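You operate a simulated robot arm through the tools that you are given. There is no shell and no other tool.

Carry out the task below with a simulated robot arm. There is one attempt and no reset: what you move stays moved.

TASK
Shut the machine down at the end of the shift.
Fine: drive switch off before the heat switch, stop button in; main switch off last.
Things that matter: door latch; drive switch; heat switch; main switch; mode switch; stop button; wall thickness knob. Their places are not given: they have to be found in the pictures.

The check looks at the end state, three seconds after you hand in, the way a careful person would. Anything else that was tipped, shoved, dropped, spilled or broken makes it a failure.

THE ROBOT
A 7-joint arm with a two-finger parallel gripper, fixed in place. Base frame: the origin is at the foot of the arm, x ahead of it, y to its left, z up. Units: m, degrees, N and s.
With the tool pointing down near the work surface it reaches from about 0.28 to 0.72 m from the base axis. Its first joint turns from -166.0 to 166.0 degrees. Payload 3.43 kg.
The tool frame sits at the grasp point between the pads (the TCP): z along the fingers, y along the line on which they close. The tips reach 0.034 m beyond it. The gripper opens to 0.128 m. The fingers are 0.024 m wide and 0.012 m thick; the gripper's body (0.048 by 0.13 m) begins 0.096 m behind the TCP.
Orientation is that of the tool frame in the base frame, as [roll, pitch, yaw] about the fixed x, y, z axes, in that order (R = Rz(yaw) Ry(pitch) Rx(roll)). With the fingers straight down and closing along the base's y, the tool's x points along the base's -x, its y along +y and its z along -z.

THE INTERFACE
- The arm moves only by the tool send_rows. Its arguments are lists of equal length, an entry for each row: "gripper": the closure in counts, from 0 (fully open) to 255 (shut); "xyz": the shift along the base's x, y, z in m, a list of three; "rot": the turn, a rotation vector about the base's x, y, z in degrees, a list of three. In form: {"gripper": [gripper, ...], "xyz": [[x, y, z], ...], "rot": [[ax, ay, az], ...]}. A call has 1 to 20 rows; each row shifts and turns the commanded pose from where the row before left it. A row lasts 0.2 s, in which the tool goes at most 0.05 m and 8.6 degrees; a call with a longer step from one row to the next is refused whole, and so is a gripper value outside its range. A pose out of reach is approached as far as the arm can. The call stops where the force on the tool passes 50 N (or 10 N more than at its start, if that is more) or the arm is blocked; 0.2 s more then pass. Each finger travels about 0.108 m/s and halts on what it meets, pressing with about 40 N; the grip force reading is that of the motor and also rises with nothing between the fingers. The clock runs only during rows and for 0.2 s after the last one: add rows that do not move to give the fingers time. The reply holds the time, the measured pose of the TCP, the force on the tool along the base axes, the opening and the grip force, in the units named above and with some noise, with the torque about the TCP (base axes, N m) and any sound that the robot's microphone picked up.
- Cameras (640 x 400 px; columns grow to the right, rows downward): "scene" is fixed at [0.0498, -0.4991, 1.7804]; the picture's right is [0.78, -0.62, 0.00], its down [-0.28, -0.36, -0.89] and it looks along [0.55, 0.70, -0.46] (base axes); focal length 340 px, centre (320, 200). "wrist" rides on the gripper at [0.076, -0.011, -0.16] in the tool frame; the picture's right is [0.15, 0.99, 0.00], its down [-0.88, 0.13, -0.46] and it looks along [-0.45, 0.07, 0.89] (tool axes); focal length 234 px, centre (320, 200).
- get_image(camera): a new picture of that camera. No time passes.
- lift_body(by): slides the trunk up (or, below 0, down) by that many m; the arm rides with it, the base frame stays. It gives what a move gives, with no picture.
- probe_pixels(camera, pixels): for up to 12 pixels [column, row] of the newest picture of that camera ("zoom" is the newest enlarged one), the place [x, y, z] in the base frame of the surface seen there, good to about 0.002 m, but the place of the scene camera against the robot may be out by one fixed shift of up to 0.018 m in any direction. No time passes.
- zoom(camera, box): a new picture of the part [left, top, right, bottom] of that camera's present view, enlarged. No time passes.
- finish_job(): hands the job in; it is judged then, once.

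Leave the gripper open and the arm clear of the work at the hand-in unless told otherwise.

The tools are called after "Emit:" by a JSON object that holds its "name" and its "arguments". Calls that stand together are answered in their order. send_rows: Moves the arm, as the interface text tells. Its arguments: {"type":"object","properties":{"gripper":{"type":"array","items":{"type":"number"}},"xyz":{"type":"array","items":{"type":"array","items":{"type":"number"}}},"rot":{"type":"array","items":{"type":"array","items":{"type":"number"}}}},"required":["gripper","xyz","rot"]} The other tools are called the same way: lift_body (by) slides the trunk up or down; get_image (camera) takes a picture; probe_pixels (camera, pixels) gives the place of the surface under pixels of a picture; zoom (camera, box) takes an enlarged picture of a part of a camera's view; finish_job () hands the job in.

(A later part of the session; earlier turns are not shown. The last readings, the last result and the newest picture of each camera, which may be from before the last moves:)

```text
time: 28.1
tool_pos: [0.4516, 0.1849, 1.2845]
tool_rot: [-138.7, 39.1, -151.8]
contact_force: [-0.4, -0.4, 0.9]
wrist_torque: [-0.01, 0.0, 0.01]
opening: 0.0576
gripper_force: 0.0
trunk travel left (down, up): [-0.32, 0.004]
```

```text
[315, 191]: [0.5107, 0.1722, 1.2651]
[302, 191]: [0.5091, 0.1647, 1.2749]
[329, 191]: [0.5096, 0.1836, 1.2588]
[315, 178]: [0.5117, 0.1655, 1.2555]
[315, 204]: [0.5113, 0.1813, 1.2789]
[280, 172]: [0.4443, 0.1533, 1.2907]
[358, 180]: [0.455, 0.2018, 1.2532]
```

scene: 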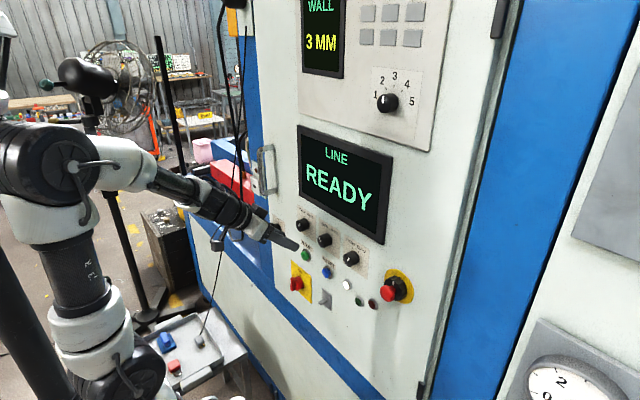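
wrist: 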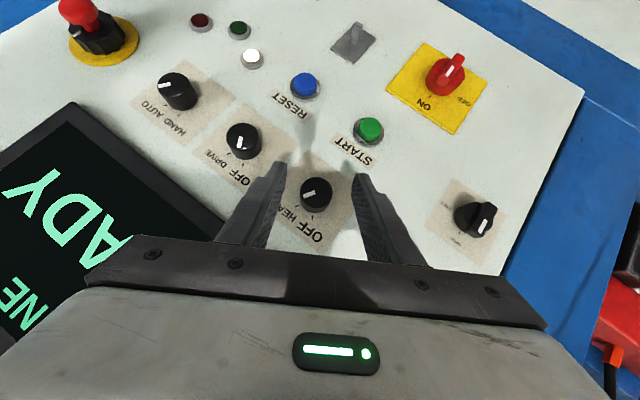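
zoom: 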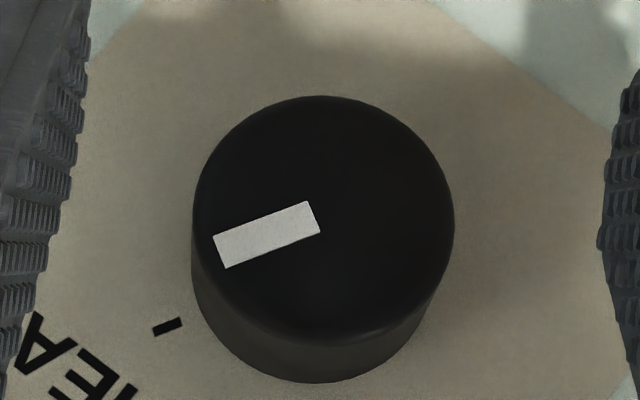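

Heat knob centre is (0.1745, 1.2655). I move forward to straddle it: TCP to (0.500, 0.184, 1.2805).

Emit:
{"name": "send_rows", "arguments": {"gripper": [140, 140, 140, 140, 140], "xyz": [[0.014, -0.0005, -0.002], [0.014, -0.0005, -0.001], [0.0115, 0, -0.001], [0.009, 0, 0], [0, 0, 0]], "rot": [[0, 0, 0], [0, 0, 0], [0, 0, 0], [0, 0, 0], [0, 0, 0]]}}

Emit:
{"name": "get_image", "arguments": {"camera": "wrist"}}

Emit:
{"name": "zoom", "arguments": {"camera": "scene", "box": [220, 170, 380, 290]}}

```text
time: 29.3
tool_pos: [0.5002, 0.1847, 1.2793]
tool_rot: [-138.7, 39.2, -151.7]
contact_force: [0.2, 0.3, 0.0]
wrist_torque: [0.0, -0.01, 0.02]
opening: 0.0576
gripper_force: 0.0
trunk travel left (down, up): [-0.32, 0.004]
```

```text
taken
```

wrist: 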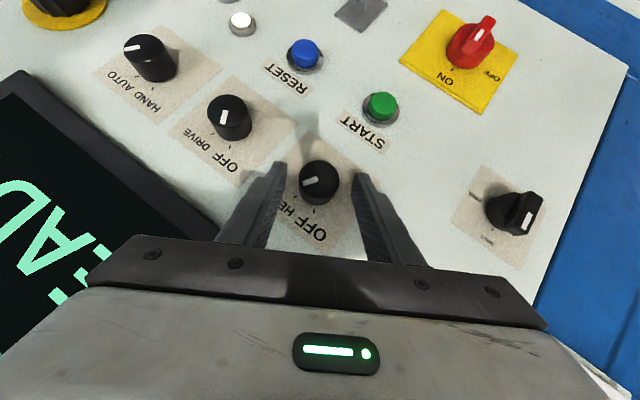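

```text
3.33 times, centred on (300, 230) of scene
```

zoom: 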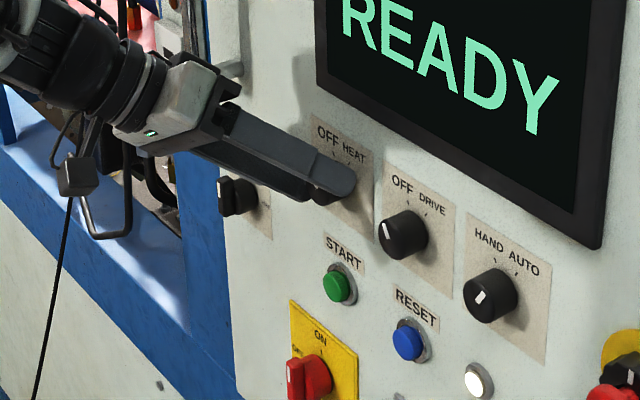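

The drive pointer clearly shows OFF, and the fingers straddle the heat knob. I close on it.

Emit:
{"name": "send_rows", "arguments": {"gripper": [170, 200, 230, 230], "xyz": [[0, 0, 0], [0, 0, 0], [0, 0, 0], [0, 0, 0]], "rot": [[0, 0, 0], [0, 0, 0], [0, 0, 0], [0, 0, 0]]}}

```text
time: 30.3
tool_pos: [0.5, 0.1841, 1.2797]
tool_rot: [-138.6, 39.3, -151.7]
contact_force: [1.0, -4.8, 5.4]
wrist_torque: [-0.11, 0.57, 0.46]
opening: 0.0337
gripper_force: 44.7
trunk travel left (down, up): [-0.32, 0.004]
```

Gripped at 0.034 m with small side force. I turn the heat knob -30° along its arc first.

Emit:
{"name": "send_rows", "arguments": {"gripper": [230, 230, 230, 230], "xyz": [[0, 0.00207, -0.00138], [0, 0.00187, -0.00163], [0, 0.00163, -0.00187], [0, 0.00138, -0.00207]], "rot": [[-7.5, 0, 0], [-7.5, 0, 0], [-7.5, 0, 0], [-7.5, 0, 0]]}}

```text
time: 31.3
tool_pos: [0.4988, 0.1906, 1.2725]
tool_rot: [-110.3, 21.4, -137.3]
contact_force: [1.7, -10.2, 12.5]
wrist_torque: [-0.27, 0.08, 0.21]
opening: 0.0334
gripper_force: 44.9
trunk travel left (down, up): [-0.32, 0.004]
```

Side force is modest (about 16 N). I finish the turn with another -30°, trimming the arc slightly to relieve it.

Emit:
{"name": "send_rows", "arguments": {"gripper": [230, 230, 230, 230], "xyz": [[0, 0.0008, -0.0019], [0, 0.0005, -0.002], [0, 0.0002, -0.0021], [0, 0, -0.0022]], "rot": [[-7.5, 0, 0], [-7.5, 0, 0], [-7.5, 0, 0], [-7.5, 0, 0]]}}

Emit:
{"name": "get_image", "arguments": {"camera": "wrist"}}

Emit:
{"name": "zoom", "arguments": {"camera": "scene", "box": [220, 130, 400, 290]}}

```text
time: 32.3
tool_pos: [0.4987, 0.1919, 1.2646]
tool_rot: [-88.9, 0.0, -133.2]
contact_force: [3.4, -9.3, 20.5]
wrist_torque: [0.12, 0.14, 0.4]
opening: 0.0335
gripper_force: 44.9
trunk travel left (down, up): [-0.32, 0.004]
```

```text
taken
```

wrist: 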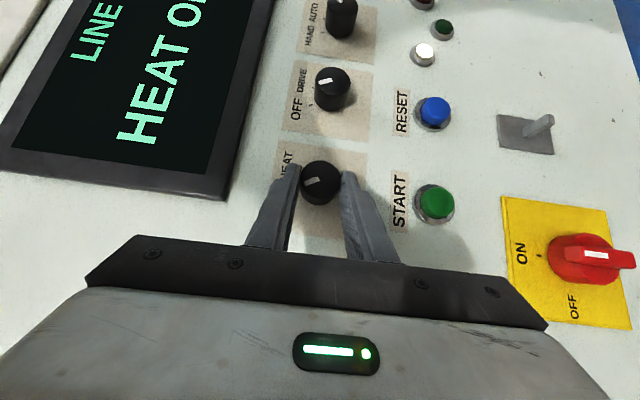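

```text
2.50 times, centred on (310, 210) of scene
```

zoom: 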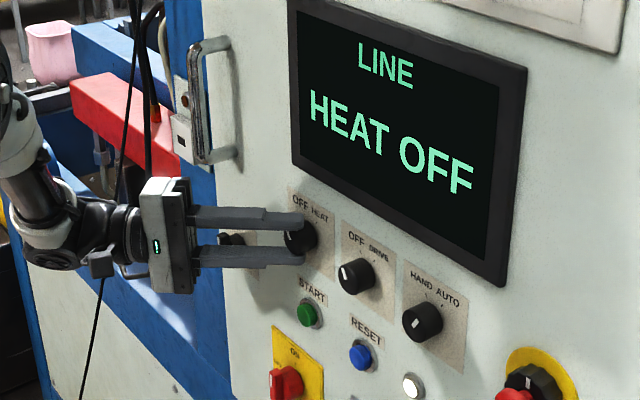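

The display reads HEAT OFF. I ease the load, open the fingers, and back out along -x.

Emit:
{"name": "send_rows", "arguments": {"gripper": [230, 200, 165, 140, 140, 140, 140, 140], "xyz": [[0, -0.0015, 0.003], [0, 0, 0], [0, 0, 0], [0, 0, 0], [-0.012, 0, 0], [-0.015, 0, 0], [-0.015, 0, 0], [-0.008, 0, 0]], "rot": [[0, 0, 0], [0, 0, 0], [0, 0, 0], [0, 0, 0], [0, 0, 0], [0, 0, 0], [0, 0, 0], [0, 0, 0]]}}

Emit:
{"name": "get_image", "arguments": {"camera": "wrist"}}

Emit:
{"name": "get_image", "arguments": {"camera": "scene"}}

```text
time: 34.1
tool_pos: [0.4497, 0.1909, 1.2659]
tool_rot: [-89.0, -0.1, -133.1]
contact_force: [0.1, 0.3, 0.2]
wrist_torque: [0.0, -0.03, -0.02]
opening: 0.0576
gripper_force: 0.1
trunk travel left (down, up): [-0.32, 0.004]
```

```text
taken
```

wrist: 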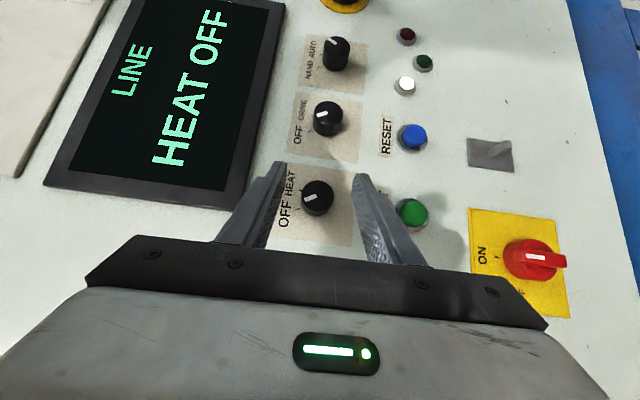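

```text
taken
```

scene: 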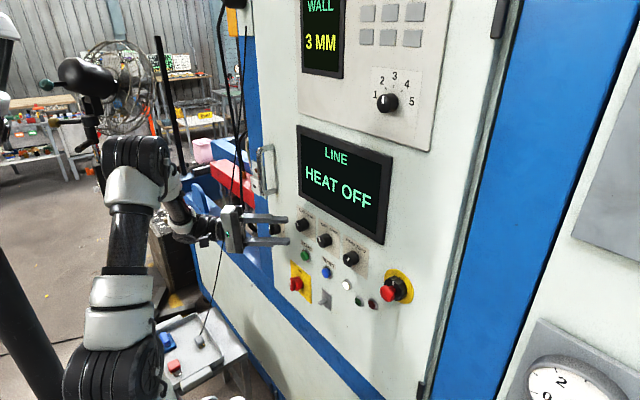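

Both switches are off and the arm is clear. Next is the stop button on the right (about y = -0.15, z = 1.27). I'll roll the tool back by +90° while moving right and a bit lower and further from the panel.

Emit:
{"name": "send_rows", "arguments": {"gripper": [140, 140, 140, 140, 140, 140, 140, 140, 140, 140, 140, 140], "xyz": [[-0.005, -0.01, -0.007], [-0.005, -0.02, -0.008], [-0.005, -0.02, -0.008], [-0.005, -0.02, -0.008], [-0.003, -0.02, -0.008], [-0.002, -0.02, -0.008], [0, -0.02, -0.008], [0, -0.02, -0.008], [0, -0.02, -0.005], [0, -0.02, -0.005], [0, -0.02, -0.005], [0, -0.02, -0.005]], "rot": [[7.5, 0, 0], [7.5, 0, 0], [7.5, 0, 0], [7.5, 0, 0], [7.5, 0, 0], [7.5, 0, 0], [7.5, 0, 0], [7.5, 0, 0], [7.5, 0, 0], [7.5, 0, 0], [7.5, 0, 0], [7.5, 0, 0]]}}

Emit:
{"name": "get_image", "arguments": {"camera": "wrist"}}

Emit:
{"name": "get_image", "arguments": {"camera": "scene"}}

```text
time: 36.7
tool_pos: [0.4506, -0.0256, 1.1959]
tool_rot: [-177.1, 46.9, -178.5]
contact_force: [-1.0, 0.3, 0.1]
wrist_torque: [0.04, -0.02, 0.01]
opening: 0.0577
gripper_force: 0.1
out of reach, approached as far as the arm can: row 9, 10, 11, 12
trunk travel left (down, up): [-0.32, 0.004]
```

```text
taken
```

wrist: 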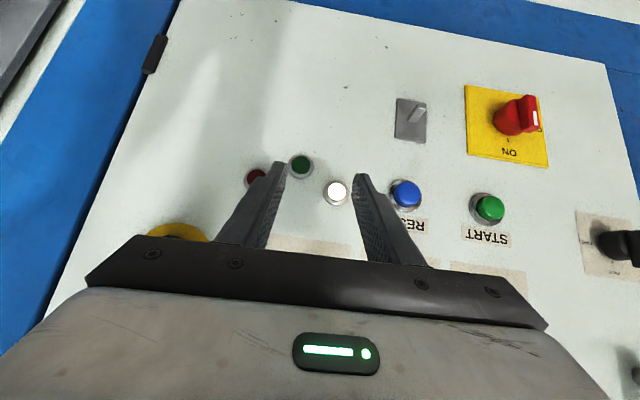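

```text
taken
```

scene: 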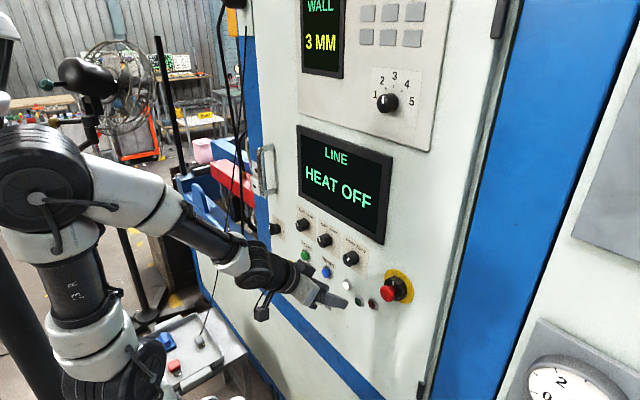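

I'm at the near reach limit here. I'll go right and up to (0.425, -0.12, 1.25), which has more room, to see the stop button.

Emit:
{"name": "send_rows", "arguments": {"gripper": [140, 140, 140, 140, 140], "xyz": [[-0.003, -0.02, 0.01], [-0.006, -0.02, 0.012], [-0.006, -0.02, 0.012], [-0.006, -0.02, 0.012], [-0.004, -0.014, 0.008]], "rot": [[0, 0, 0], [0, 0, 0], [0, 0, 0], [0, 0, 0], [0, 0, 0]]}}

Emit:
{"name": "get_image", "arguments": {"camera": "wrist"}}

```text
time: 37.9
tool_pos: [0.4264, -0.1221, 1.2512]
tool_rot: [-179.0, 46.8, -179.7]
contact_force: [0.1, -1.3, -0.4]
wrist_torque: [0.0, -0.01, -0.05]
opening: 0.0577
gripper_force: 0.0
trunk travel left (down, up): [-0.32, 0.004]
```

```text
taken
```

wrist: 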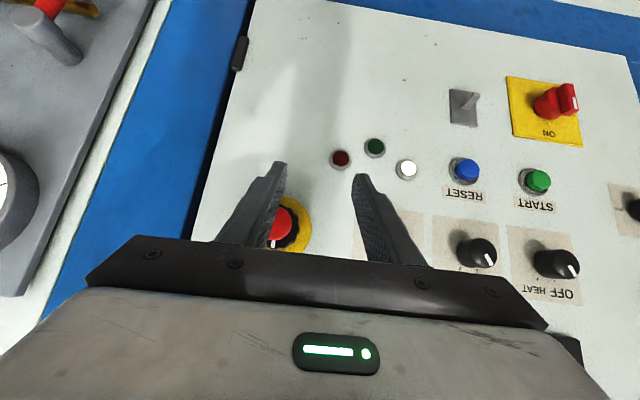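

The stop button is partly behind the left finger at (285,220). I shift right 3 cm and up 2 cm for a clear view.

Emit:
{"name": "send_rows", "arguments": {"gripper": [140, 140, 140], "xyz": [[0, -0.015, 0.01], [0, -0.015, 0.01], [0, 0, 0]], "rot": [[0, 0, 0], [0, 0, 0], [0, 0, 0]]}}

Emit:
{"name": "zoom", "arguments": {"camera": "wrist", "box": [220, 130, 420, 255]}}

Emit:
{"name": "zoom", "arguments": {"camera": "scene", "box": [330, 240, 450, 330]}}

```text
time: 38.7
tool_pos: [0.4261, -0.1525, 1.2704]
tool_rot: [-178.8, 46.9, -179.8]
contact_force: [-0.3, 0.7, 0.2]
wrist_torque: [0.0, 0.0, -0.03]
opening: 0.0576
gripper_force: 0.0
trunk travel left (down, up): [-0.32, 0.004]
```

```text
3.20 times, centred on (320, 192) of wrist
```

zoom: 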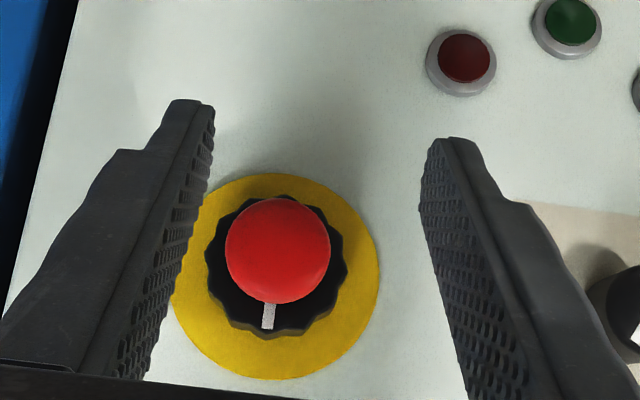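

```text
4.44 times, centred on (390, 285) of scene
```

zoom: 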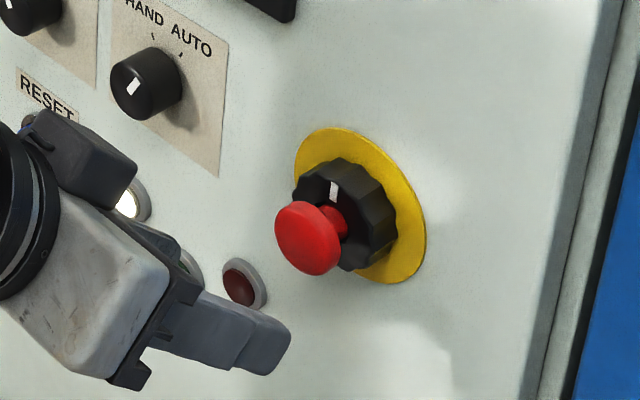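

A red mushroom head on a stem stands out from a black collar on a yellow plate. I'll probe its centre, edges, the collar and the plate in the wrist view.

Emit:
{"name": "probe_pixels", "arguments": {"camera": "wrist", "pixels": [[306.6, 208], [292, 208], [321, 208], [306.6, 194], [306.6, 222], [306, 229], [327, 215], [330, 233], [345, 161], [304, 231], [290, 222]]}}

```text
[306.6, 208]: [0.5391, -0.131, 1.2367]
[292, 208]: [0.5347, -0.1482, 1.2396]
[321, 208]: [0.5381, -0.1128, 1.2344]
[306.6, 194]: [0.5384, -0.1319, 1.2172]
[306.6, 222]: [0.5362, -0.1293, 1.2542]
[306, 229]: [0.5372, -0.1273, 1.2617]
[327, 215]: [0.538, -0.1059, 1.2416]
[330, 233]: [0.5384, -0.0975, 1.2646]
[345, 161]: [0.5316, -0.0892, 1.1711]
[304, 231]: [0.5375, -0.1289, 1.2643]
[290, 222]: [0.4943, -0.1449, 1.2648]
```

Those readings belong to the older wrist picture (taken before the shift). I'll take a fresh one and zoom it, then probe.

Emit:
{"name": "get_image", "arguments": {"camera": "wrist"}}

Emit:
{"name": "zoom", "arguments": {"camera": "wrist", "box": [256, 170, 356, 232]}}

```text
taken
```

wrist: 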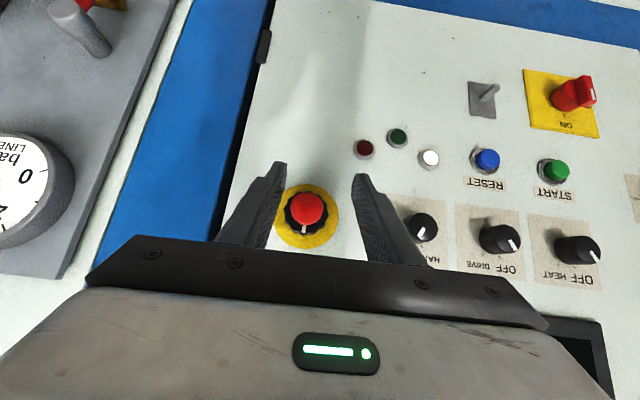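

```text
6.40 times, centred on (306, 201) of wrist
```

zoom: 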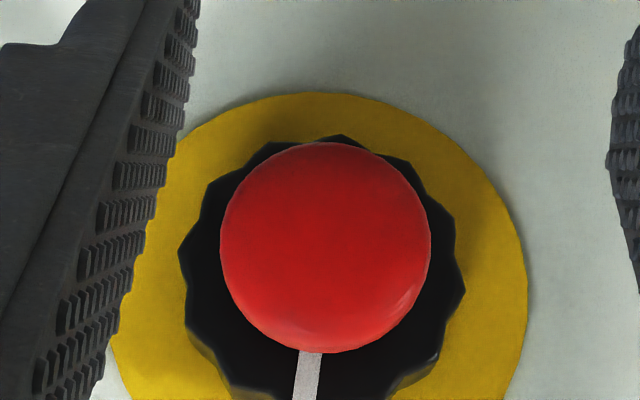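

Now I probe the red head's centre and edges, the collar, and the yellow plate in this zoom.

Emit:
{"name": "probe_pixels", "arguments": {"camera": "zoom", "pixels": [[325, 248], [230, 248], [420, 248], [325, 152], [325, 342], [210, 290], [445, 300], [330, 385], [480, 200], [560, 100], [308, 375]]}}

```text
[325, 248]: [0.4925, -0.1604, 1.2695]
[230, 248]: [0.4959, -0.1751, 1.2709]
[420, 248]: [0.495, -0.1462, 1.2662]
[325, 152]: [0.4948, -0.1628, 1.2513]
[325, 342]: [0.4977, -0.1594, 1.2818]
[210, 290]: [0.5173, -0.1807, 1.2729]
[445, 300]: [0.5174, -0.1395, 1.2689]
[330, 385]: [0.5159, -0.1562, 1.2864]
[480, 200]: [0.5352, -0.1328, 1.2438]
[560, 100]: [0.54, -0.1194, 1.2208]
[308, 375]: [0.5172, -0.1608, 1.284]
```

Red head: front at x = 0.4925, centre (-0.1605, 1.2675), radius 0.0155; the collar face is at x = 0.517. I'll close the fingers, pitch to about 58° and line up in front of it at x = 0.44.

Emit:
{"name": "send_rows", "arguments": {"gripper": [190, 240, 255, 255], "xyz": [[0.005, -0.004, 0.003], [0.006, -0.004, 0.0026], [0.003, 0, 0], [0, 0, 0]], "rot": [[0, -5.5, 0], [0, -5.5, 0], [0, 0, 0], [0, 0, 0]]}}

Emit:
{"name": "get_image", "arguments": {"camera": "wrist"}}

Emit:
{"name": "zoom", "arguments": {"camera": "scene", "box": [310, 230, 450, 335]}}

```text
time: 39.7
tool_pos: [0.4398, -0.1594, 1.2761]
tool_rot: [-178.8, 57.9, -179.8]
contact_force: [0.8, 0.0, 0.6]
wrist_torque: [-0.02, -0.01, 0.0]
opening: 0.0002
gripper_force: 33.3
trunk travel left (down, up): [-0.32, 0.004]
```

```text
taken
```

wrist: 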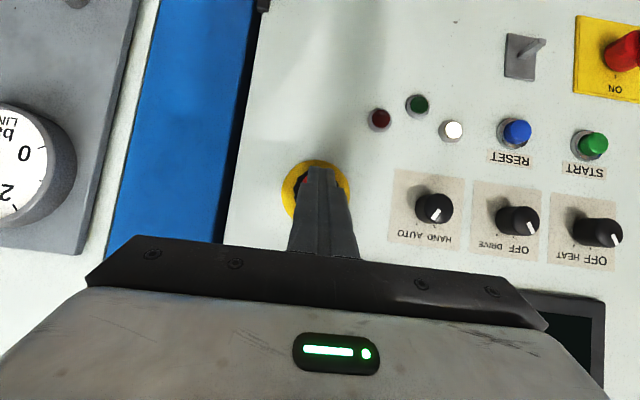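

```text
3.81 times, centred on (380, 282) of scene
```

zoom: 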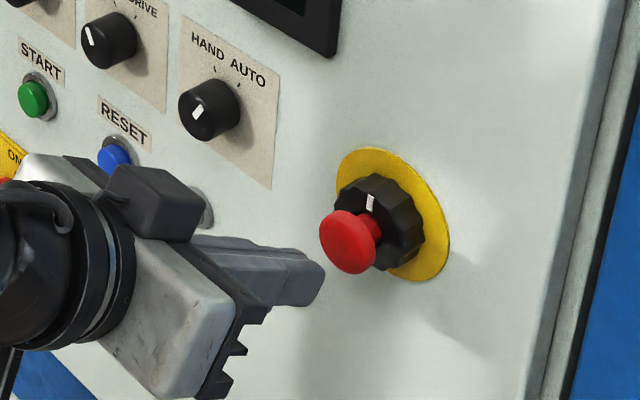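

The closed tips are lined up with the red head. I push forward slowly in small steps and watch the force.

Emit:
{"name": "send_rows", "arguments": {"gripper": [255, 255, 255, 255, 255], "xyz": [[0.006, 0, 0], [0.006, 0, 0], [0.004, 0, 0], [0.003, 0, 0], [0.003, 0, 0]], "rot": [[0, 0, 0], [0, 0, 0], [0, 0, 0], [0, 0, 0], [0, 0, 0]]}}

Emit:
{"name": "zoom", "arguments": {"camera": "scene", "box": [310, 230, 450, 335]}}

```text
time: 40.9
tool_pos: [0.4624, -0.1586, 1.2761]
tool_rot: [-178.6, 57.9, -179.7]
contact_force: [-1.6, -1.1, -1.3]
wrist_torque: [0.03, -0.03, 0.0]
opening: 0.0001
gripper_force: 33.1
trunk travel left (down, up): [-0.32, 0.004]
```

```text
3.81 times, centred on (380, 282) of scene
```

zoom: 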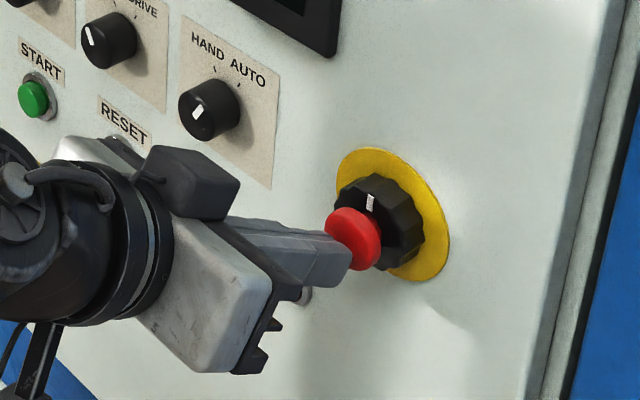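

The tips are just touching the red head. I keep pushing in 2 mm steps.

Emit:
{"name": "send_rows", "arguments": {"gripper": [255, 255, 255], "xyz": [[0.002, 0, 0], [0.002, 0, 0], [0.002, 0, 0]], "rot": [[0, 0, 0], [0, 0, 0], [0, 0, 0]]}}

Emit:
{"name": "get_image", "arguments": {"camera": "scene"}}

Emit:
{"name": "zoom", "arguments": {"camera": "scene", "box": [310, 230, 450, 335]}}

```text
time: 41.7
tool_pos: [0.4669, -0.1598, 1.276]
tool_rot: [-178.8, 57.9, -179.9]
contact_force: [-8.5, 0.5, -0.5]
wrist_torque: [0.02, 0.09, 0.04]
opening: 0.0001
gripper_force: 33.2
trunk travel left (down, up): [-0.32, 0.004]
```

```text
taken
```

scene: 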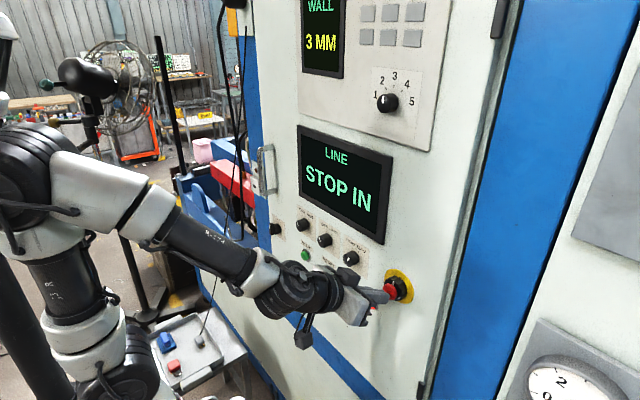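

```text
3.81 times, centred on (380, 282) of scene
```

zoom: 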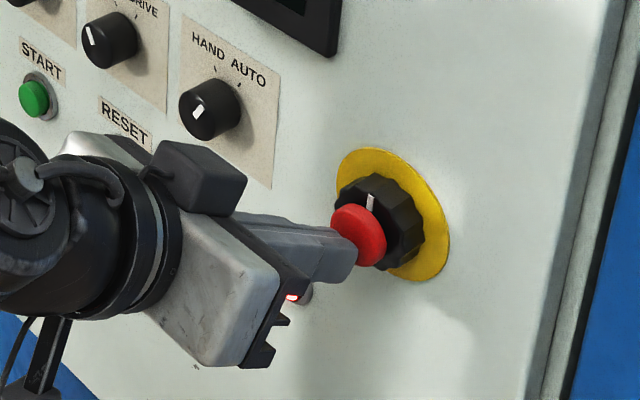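

The display reads STOP IN. I push a bit more to be sure it latches, then back off and check.

Emit:
{"name": "send_rows", "arguments": {"gripper": [255, 255, 255], "xyz": [[0.002, 0, 0], [0.002, 0, 0], [0, 0, 0]], "rot": [[0, 0, 0], [0, 0, 0], [0, 0, 0]]}}

```text
time: 42.5
tool_pos: [0.4684, -0.1589, 1.276]
tool_rot: [-178.8, 57.9, -179.8]
contact_force: [-26.2, 2.7, -5.1]
wrist_torque: [0.09, 0.37, 0.09]
opening: 0.0
gripper_force: 33.2
trunk travel left (down, up): [-0.32, 0.004]
```

The button is against its end stop (26 N). I back off along -x and check that it stays in.

Emit:
{"name": "send_rows", "arguments": {"gripper": [255, 255, 255, 255], "xyz": [[-0.006, 0, 0], [-0.01, 0, 0], [-0.012, 0, 0], [-0.006, 0, 0]], "rot": [[0, 0, 0], [0, 0, 0], [0, 0, 0], [0, 0, 0]]}}

Emit:
{"name": "get_image", "arguments": {"camera": "scene"}}

Emit:
{"name": "zoom", "arguments": {"camera": "scene", "box": [290, 140, 450, 320]}}

```text
time: 43.5
tool_pos: [0.4386, -0.1585, 1.2765]
tool_rot: [-178.8, 58.0, -179.8]
contact_force: [-0.1, 0.5, 0.3]
wrist_torque: [-0.01, -0.02, -0.01]
opening: 0.0
gripper_force: 33.1
trunk travel left (down, up): [-0.32, 0.004]
```

```text
taken
```

scene: 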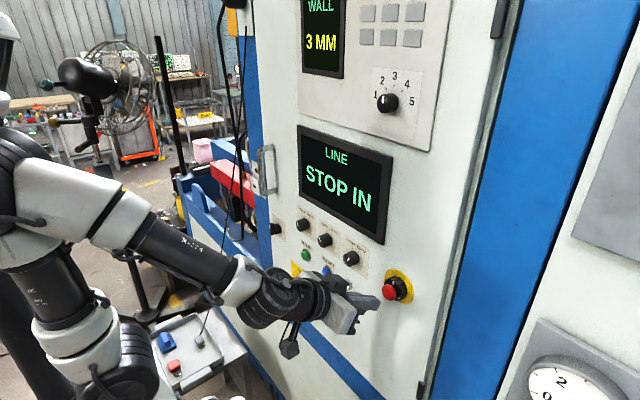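

```text
2.22 times, centred on (370, 230) of scene
```

zoom: 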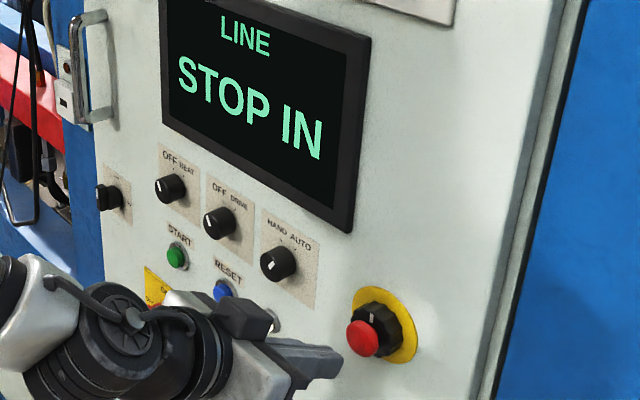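

The stop button stays in and the display shows STOP IN. Next is the main switch at about (0.50, 0.21, 1.06). I'll reduce the pitch to about 30° to stay inside reach, then travel left and down in front of the panel.

Emit:
{"name": "send_rows", "arguments": {"gripper": [255, 255, 255, 255, 255, 255, 255, 255, 255, 255, 255, 255], "xyz": [[-0.002, 0.01, -0.01], [0, 0.02, -0.02], [0, 0.02, -0.02], [0, 0.02, -0.02], [0, 0.035, -0.012], [0, 0.035, -0.012], [0, 0.035, -0.012], [0, 0.035, -0.012], [0, 0.035, -0.012], [0, 0.035, -0.012], [0, 0.035, -0.012], [0, 0.035, -0.012]], "rot": [[0, 7, 0], [0, 7, 0], [0, 7, 0], [0, 7, 0], [0, 0, 0], [0, 0, 0], [0, 0, 0], [0, 0, 0], [0, 0, 0], [0, 0, 0], [0, 0, 0], [0, 0, 0]]}}

Emit:
{"name": "get_image", "arguments": {"camera": "wrist"}}

Emit:
{"name": "get_image", "arguments": {"camera": "scene"}}

```text
time: 46.1
tool_pos: [0.4362, 0.1919, 1.1108]
tool_rot: [-179.0, 30.0, -179.8]
contact_force: [0.1, 0.2, 0.3]
wrist_torque: [-0.01, -0.01, 0.01]
opening: 0.0
gripper_force: 32.8
trunk travel left (down, up): [-0.32, 0.004]
```

```text
taken
```

wrist: 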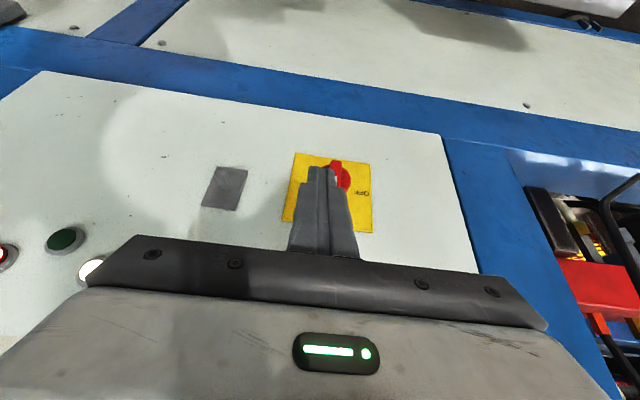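

```text
taken
```

scene: 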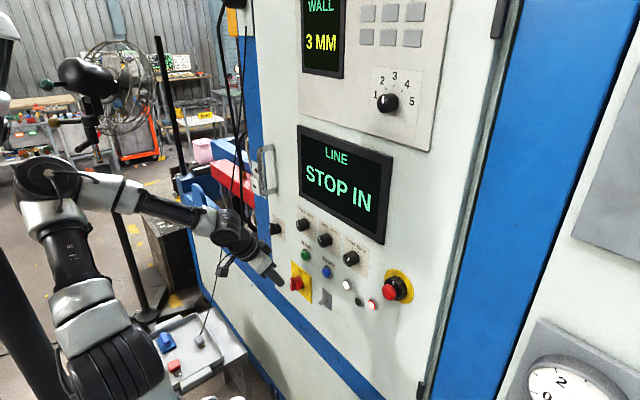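

Good, I'm at (0.436, 0.192, 1.111). I open the fingers and pitch up to about 65° for a frontal view of the main switch.

Emit:
{"name": "send_rows", "arguments": {"gripper": [200, 140, 120, 120, 120, 120], "xyz": [[0, 0.003, 0], [0, 0.003, 0], [0, 0.003, 0], [0, 0.003, 0], [0, 0.003, 0], [0, 0, 0]], "rot": [[0, -7, 0], [0, -7, 0], [0, -7, 0], [0, -7, 0], [0, -7, 0], [0, 0, 0]]}}

Emit:
{"name": "get_image", "arguments": {"camera": "wrist"}}

```text
time: 47.5
tool_pos: [0.459, 0.1504, 1.1092]
tool_rot: [179.1, 64.4, 170.7]
contact_force: [0.7, -0.4, -0.7]
wrist_torque: [0.01, 0.0, 0.0]
opening: 0.0677
gripper_force: 0.1
trunk travel left (down, up): [-0.32, 0.004]
stopped in row 6: the arm was blocked; the commanded pose is now the measured one
```

```text
taken
```

wrist: 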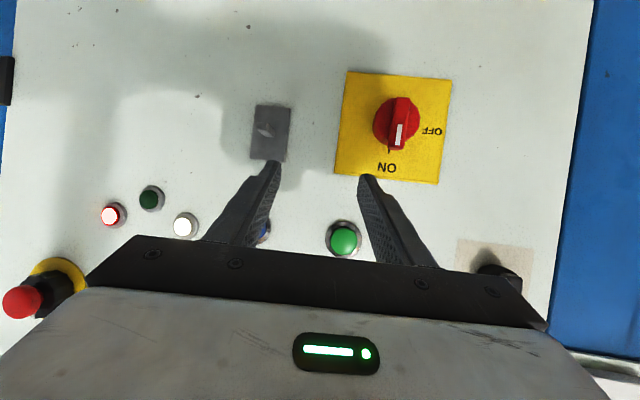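

Blocked again, with the TCP dragged to (0.459, 0.150, 1.109) and a yaw change. The view is clear though: main handle vertical on ON, OFF to the machine's left. I'll look at the arm's posture.

Emit:
{"name": "get_image", "arguments": {"camera": "scene"}}

Emit:
{"name": "zoom", "arguments": {"camera": "scene", "box": [0, 80, 320, 400]}}

Emit:
{"name": "zoom", "arguments": {"camera": "wrist", "box": [330, 60, 460, 190]}}

```text
taken
```

scene: 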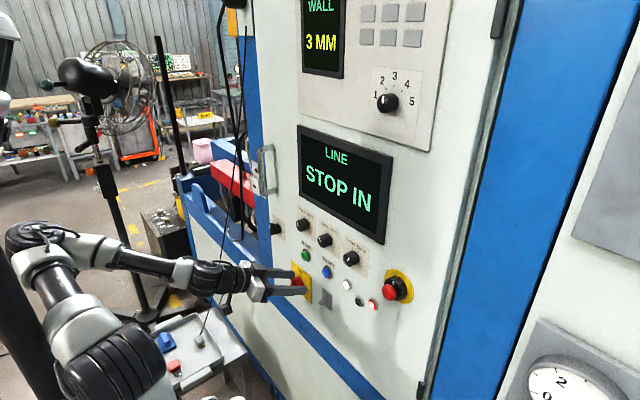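

```text
1.25 times, centred on (160, 240) of scene
```

zoom: 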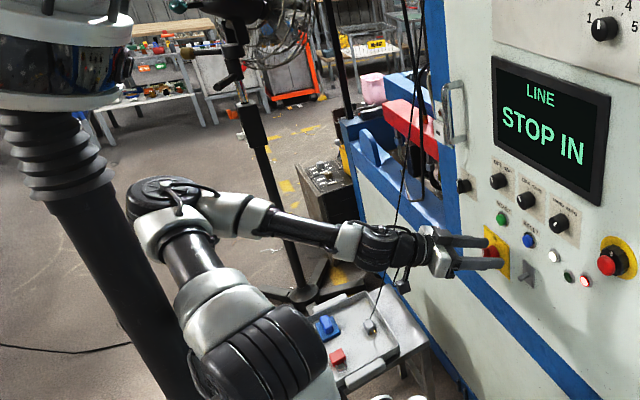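

```text
3.08 times, centred on (395, 125) of wrist
```

zoom: 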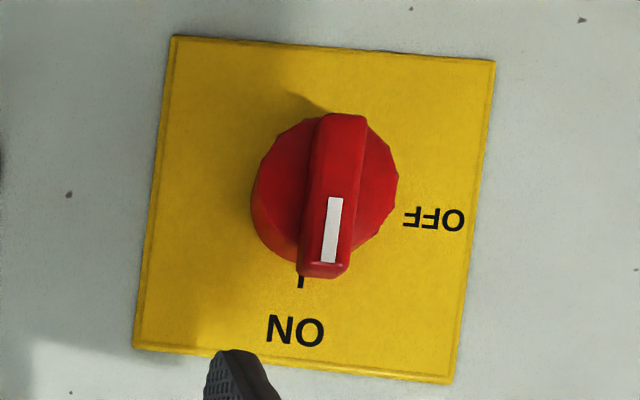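

OFF is 90° from ON, toward the machine's left. The arm's elbow has now swung left against the neck column. I'll probe the arm's parts and the switch.

Emit:
{"name": "probe_pixels", "arguments": {"camera": "scene", "pixels": [[120, 360], [85, 310], [60, 260], [45, 235], [85, 250], [130, 258], [160, 270], [190, 280], [235, 280], [20, 200], [25, 165], [40, 330]]}}

Emit:
{"name": "get_image", "arguments": {"camera": "wrist"}}

Emit:
{"name": "probe_pixels", "arguments": {"camera": "wrist", "pixels": [[398, 140], [401, 102], [390, 120], [405, 120], [382, 125], [412, 122], [347, 75], [450, 82], [437, 180], [338, 170], [428, 100], [360, 140]]}}

```text
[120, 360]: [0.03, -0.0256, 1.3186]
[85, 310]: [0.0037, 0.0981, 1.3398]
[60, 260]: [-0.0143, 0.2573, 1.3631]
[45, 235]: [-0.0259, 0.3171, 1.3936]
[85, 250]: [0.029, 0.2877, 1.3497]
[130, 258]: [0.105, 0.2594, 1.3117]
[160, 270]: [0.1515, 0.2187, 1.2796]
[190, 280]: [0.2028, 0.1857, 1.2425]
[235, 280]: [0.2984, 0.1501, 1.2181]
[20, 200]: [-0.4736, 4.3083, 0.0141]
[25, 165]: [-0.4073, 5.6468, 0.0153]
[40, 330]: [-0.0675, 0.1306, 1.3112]
```

```text
taken
```

wrist: 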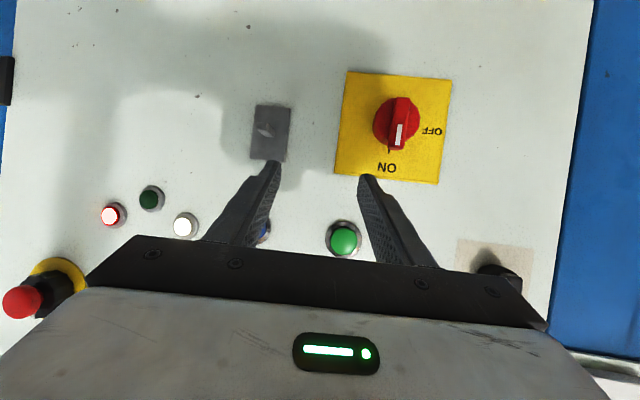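

```text
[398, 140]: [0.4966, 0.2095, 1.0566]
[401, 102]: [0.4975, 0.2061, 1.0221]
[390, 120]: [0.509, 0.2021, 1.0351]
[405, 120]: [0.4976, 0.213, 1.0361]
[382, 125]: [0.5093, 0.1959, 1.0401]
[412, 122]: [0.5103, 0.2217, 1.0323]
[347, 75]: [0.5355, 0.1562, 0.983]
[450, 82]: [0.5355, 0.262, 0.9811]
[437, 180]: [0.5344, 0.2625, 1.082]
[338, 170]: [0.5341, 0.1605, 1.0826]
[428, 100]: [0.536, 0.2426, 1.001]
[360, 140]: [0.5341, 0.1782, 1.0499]
```

The upper arm now lies to the left against the neck; easing the pitch to about 48° brings the wrist forward and frees it. The main switch axis is at (0.21, 1.032), with a 14 mm wide bar standing proud from x = 0.497 to 0.509. I can turn it by pushing the bar's upper end from right to left with closed fingertips. First I straighten the yaw, pitch to 48° and close the fingers to the right of the bar, above the switch.

Emit:
{"name": "send_rows", "arguments": {"gripper": [180, 230, 255, 255, 255], "xyz": [[-0.003, 0.008, -0.002], [-0.003, 0.008, -0.002], [-0.003, 0.008, -0.002], [0, 0.002, 0], [0, 0, 0]], "rot": [[0, 5.4, 3.1], [0, 5.4, 3.1], [0, 5.4, 3.1], [0, 0, 0], [0, 0, 0]]}}

Emit:
{"name": "get_image", "arguments": {"camera": "wrist"}}

Emit:
{"name": "get_image", "arguments": {"camera": "scene"}}

```text
time: 48.7
tool_pos: [0.4492, 0.1773, 1.104]
tool_rot: [-178.9, 48.2, -178.1]
contact_force: [-0.3, 0.0, -0.4]
wrist_torque: [0.01, -0.02, -0.02]
opening: 0.0
gripper_force: 32.6
trunk travel left (down, up): [-0.32, 0.004]
```

```text
taken
```

wrist: 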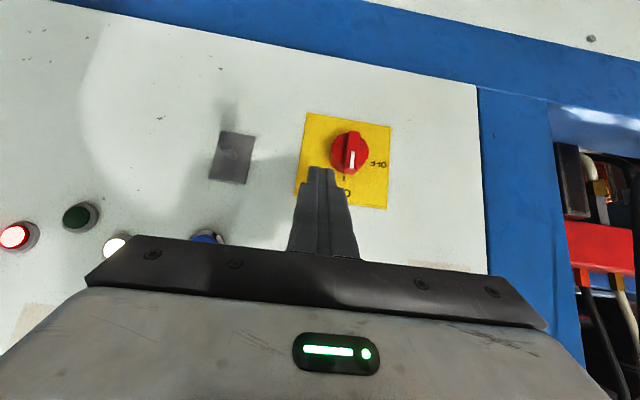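

```text
taken
```

scene: 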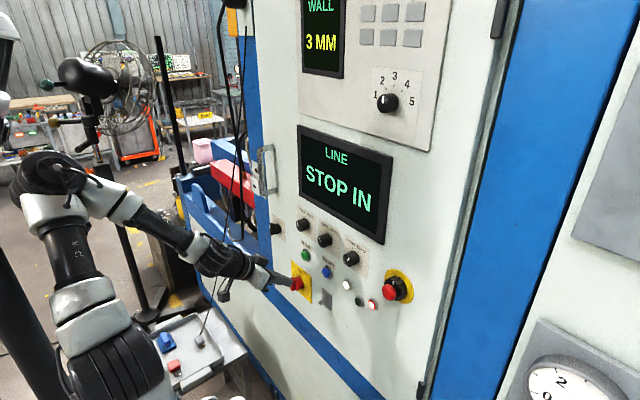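

The elbow is clear again. I'll zoom in on the main switch to confirm the bar's edges.

Emit:
{"name": "zoom", "arguments": {"camera": "wrist", "box": [300, 105, 400, 205]}}

```text
4.00 times, centred on (350, 155) of wrist
```

zoom: 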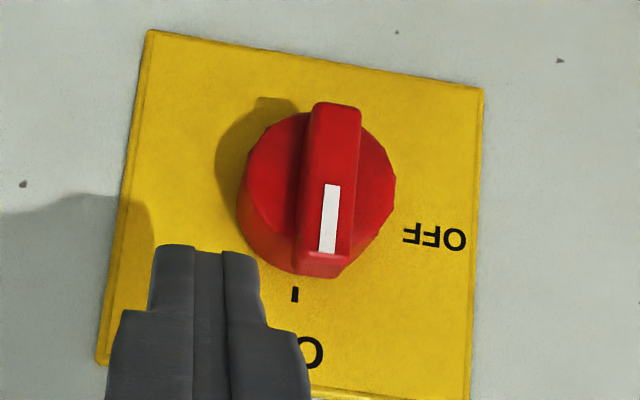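

I probe the bar's front face edges and ends, the disc and the fingertip in this zoom.

Emit:
{"name": "probe_pixels", "arguments": {"camera": "zoom", "pixels": [[316, 150], [355, 150], [305, 235], [346, 235], [322, 250], [338, 110], [265, 180], [385, 190], [320, 270], [205, 250], [190, 248], [245, 256]]}}

```text
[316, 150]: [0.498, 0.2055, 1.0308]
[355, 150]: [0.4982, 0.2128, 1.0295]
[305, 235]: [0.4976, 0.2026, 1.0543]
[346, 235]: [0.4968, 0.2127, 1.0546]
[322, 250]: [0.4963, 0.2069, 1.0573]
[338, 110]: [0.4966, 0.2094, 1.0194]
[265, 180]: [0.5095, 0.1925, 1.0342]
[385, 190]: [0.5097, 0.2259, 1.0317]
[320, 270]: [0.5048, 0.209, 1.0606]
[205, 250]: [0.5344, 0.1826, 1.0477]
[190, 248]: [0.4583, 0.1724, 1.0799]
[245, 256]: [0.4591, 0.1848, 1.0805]
```

Bar: y 0.203–0.215, top end at z ≈ 1.060, front at x = 0.497. The closed tip is 24 mm wide. I'll lower beside the bar (tip centre y = 0.180), then go forward so the tip sits about 9 mm past the bar's front but short of the disc at 0.5095.

Emit:
{"name": "send_rows", "arguments": {"gripper": [255, 255, 255, 255, 255, 255], "xyz": [[0, 0.0015, -0.0125], [0, 0.001, -0.0125], [0, 0, -0.0125], [0.01, 0, 0], [0.01, 0, 0], [0.005, 0, 0]], "rot": [[0, 0, 0], [0, 0, 0], [0, 0, 0], [0, 0, 0], [0, 0, 0], [0, 0, 0]]}}

Emit:
{"name": "get_image", "arguments": {"camera": "wrist"}}

Emit:
{"name": "zoom", "arguments": {"camera": "scene", "box": [240, 240, 350, 320]}}

Emit:
{"name": "zoom", "arguments": {"camera": "wrist", "box": [290, 95, 410, 195]}}

```text
time: 50.1
tool_pos: [0.4737, 0.1789, 1.0657]
tool_rot: [-179.0, 48.2, -178.2]
contact_force: [0.3, -0.6, 0.4]
wrist_torque: [0.0, -0.02, 0.01]
opening: 0.0
gripper_force: 32.8
trunk travel left (down, up): [-0.32, 0.004]
```

```text
taken
```

wrist: 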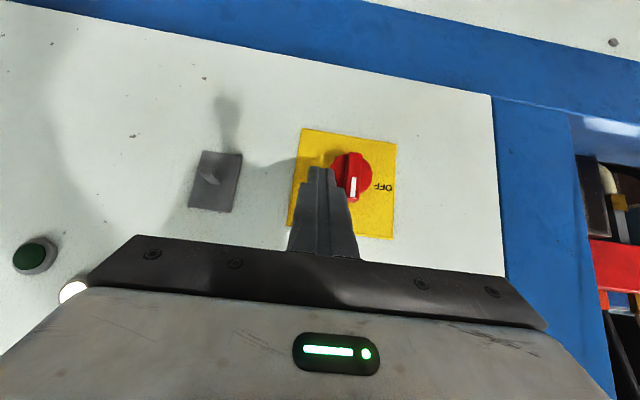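

```text
5.00 times, centred on (295, 280) of scene
```

zoom: 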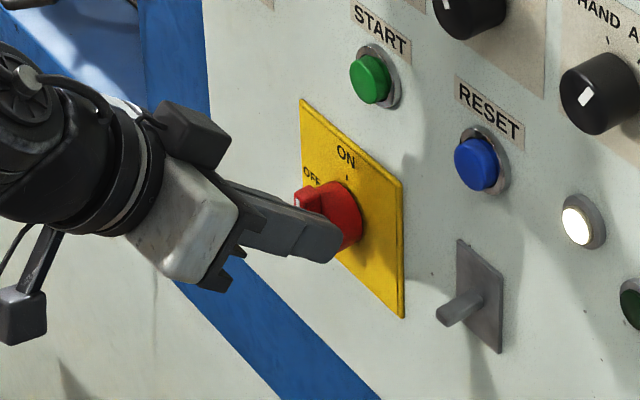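

```text
4.00 times, centred on (350, 145) of wrist
```

zoom: 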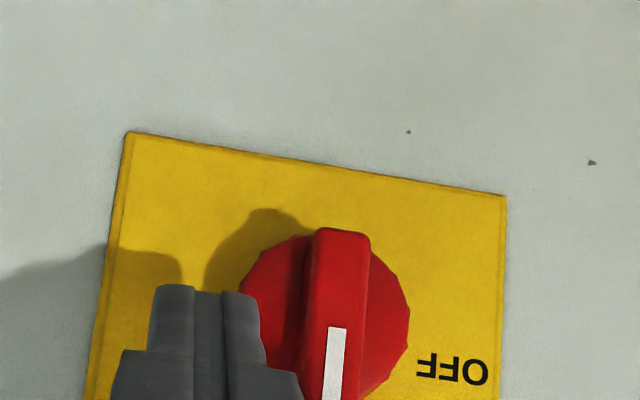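

The tip is beside the bar's upper end without contact. I push left (+y) in small steps, first 24 mm.

Emit:
{"name": "send_rows", "arguments": {"gripper": [255, 255, 255, 255], "xyz": [[0, 0.006, 0], [0, 0.006, 0], [0, 0.006, 0], [0, 0.006, 0]], "rot": [[0, 0, 0], [0, 0, 0], [0, 0, 0], [0, 0, 0]]}}

Emit:
{"name": "zoom", "arguments": {"camera": "scene", "box": [240, 240, 350, 320]}}

Emit:
{"name": "zoom", "arguments": {"camera": "wrist", "box": [270, 105, 390, 205]}}

```text
time: 51.1
tool_pos: [0.4747, 0.2055, 1.0658]
tool_rot: [-179.0, 48.2, -178.1]
contact_force: [-5.7, -1.4, 7.3]
wrist_torque: [0.04, -0.05, 0.04]
opening: 0.0
gripper_force: 32.8
trunk travel left (down, up): [-0.32, 0.004]
```

```text
5.00 times, centred on (295, 280) of scene
```

zoom: 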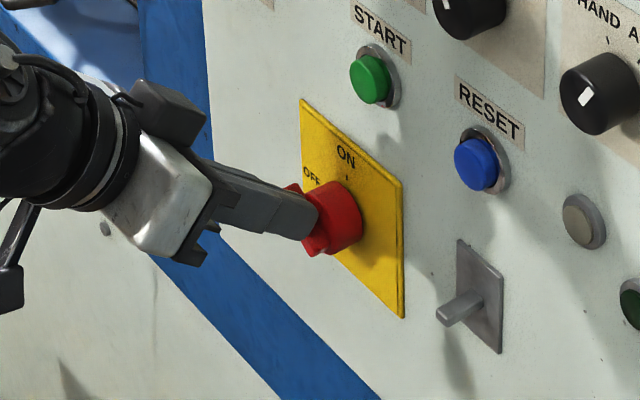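

```text
4.00 times, centred on (330, 155) of wrist
```

zoom: 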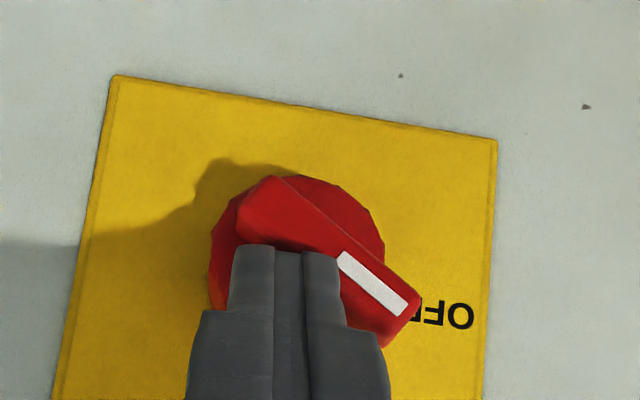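

The bar has turned about 50° to the left and the white lamp has gone out. I continue left and slightly down to complete the 90°.

Emit:
{"name": "send_rows", "arguments": {"gripper": [255, 255, 255, 255], "xyz": [[0, 0.006, 0], [0, 0.006, -0.001], [0, 0.005, -0.002], [0, 0, -0.001]], "rot": [[0, 0, 0], [0, 0, 0], [0, 0, 0], [0, 0, 0]]}}

Emit:
{"name": "zoom", "arguments": {"camera": "scene", "box": [240, 240, 350, 320]}}

Emit:
{"name": "zoom", "arguments": {"camera": "wrist", "box": [250, 105, 370, 205]}}

```text
time: 52.1
tool_pos: [0.474, 0.2209, 1.0634]
tool_rot: [-179.1, 48.3, -178.2]
contact_force: [-3.8, -0.8, 4.5]
wrist_torque: [-0.01, -0.06, 0.06]
opening: 0.0
gripper_force: 33.1
trunk travel left (down, up): [-0.32, 0.004]
```

```text
5.00 times, centred on (295, 280) of scene
```

zoom: 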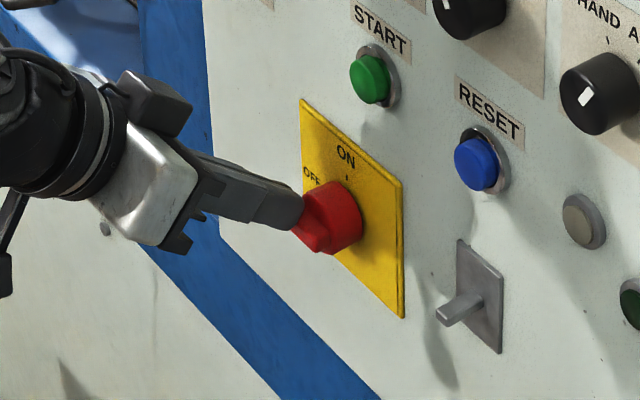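

```text
4.00 times, centred on (310, 155) of wrist
```

zoom: 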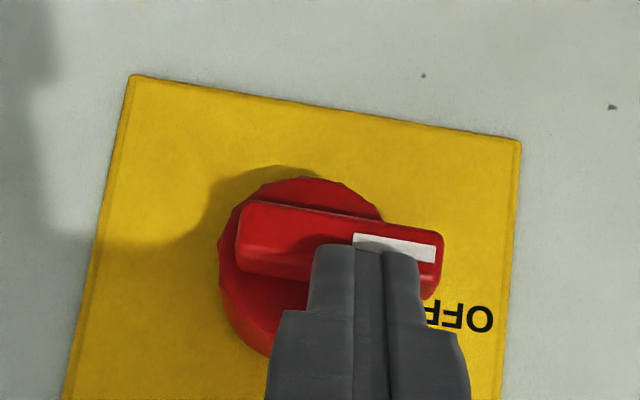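

The bar is now parallel to the plate's edge, pointing at OFF. I lift slightly, back out along -x, and check.

Emit:
{"name": "send_rows", "arguments": {"gripper": [255, 255, 255, 255], "xyz": [[-0.004, 0, 0.004], [-0.012, 0, 0.004], [-0.012, -0.01, 0.004], [0, -0.02, 0.008]], "rot": [[0, 0, 0], [0, 0, 0], [0, 0, 0], [0, 0, 0]]}}

Emit:
{"name": "get_image", "arguments": {"camera": "scene"}}

Emit:
{"name": "get_image", "arguments": {"camera": "wrist"}}

Emit:
{"name": "zoom", "arguments": {"camera": "wrist", "box": [270, 95, 430, 215]}}

```text
time: 53.1
tool_pos: [0.4469, 0.1905, 1.0818]
tool_rot: [-178.9, 48.3, -178.3]
contact_force: [0.3, 0.1, 0.1]
wrist_torque: [-0.02, 0.01, -0.02]
opening: 0.0
gripper_force: 33.2
trunk travel left (down, up): [-0.32, 0.004]
```

```text
taken
```

scene: 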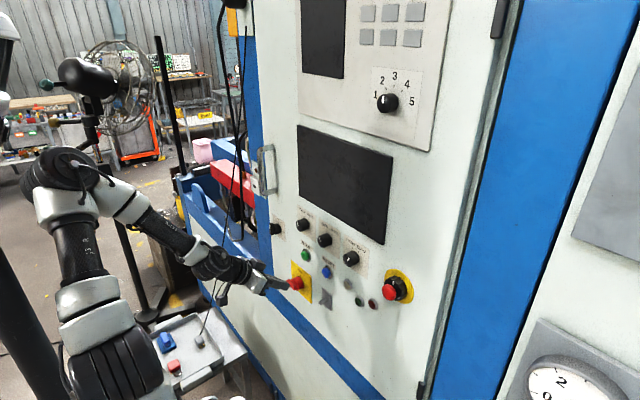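

```text
taken
```

wrist: 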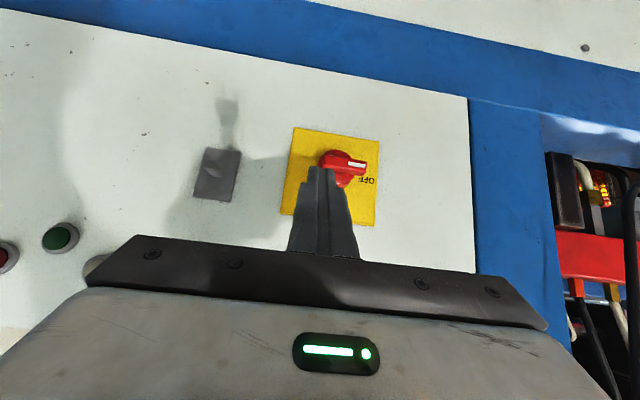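

```text
3.33 times, centred on (350, 155) of wrist
```

zoom: 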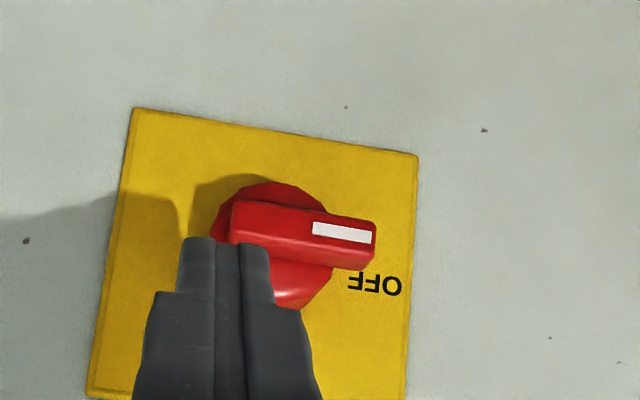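

Both displays are dark, so the machine is off. I probe two points on the bar's front face to confirm it is level, i.e. fully on OFF.

Emit:
{"name": "probe_pixels", "arguments": {"camera": "zoom", "pixels": [[240, 208], [368, 226], [318, 230], [366, 237], [250, 230], [345, 232], [375, 285], [140, 112], [412, 158]]}}

```text
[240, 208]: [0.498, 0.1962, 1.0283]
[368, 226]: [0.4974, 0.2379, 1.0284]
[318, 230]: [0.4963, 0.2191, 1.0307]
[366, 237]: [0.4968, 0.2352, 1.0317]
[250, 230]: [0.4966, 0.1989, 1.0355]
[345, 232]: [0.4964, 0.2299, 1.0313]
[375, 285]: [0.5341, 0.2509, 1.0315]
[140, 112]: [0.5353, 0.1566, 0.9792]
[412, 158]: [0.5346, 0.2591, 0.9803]
```

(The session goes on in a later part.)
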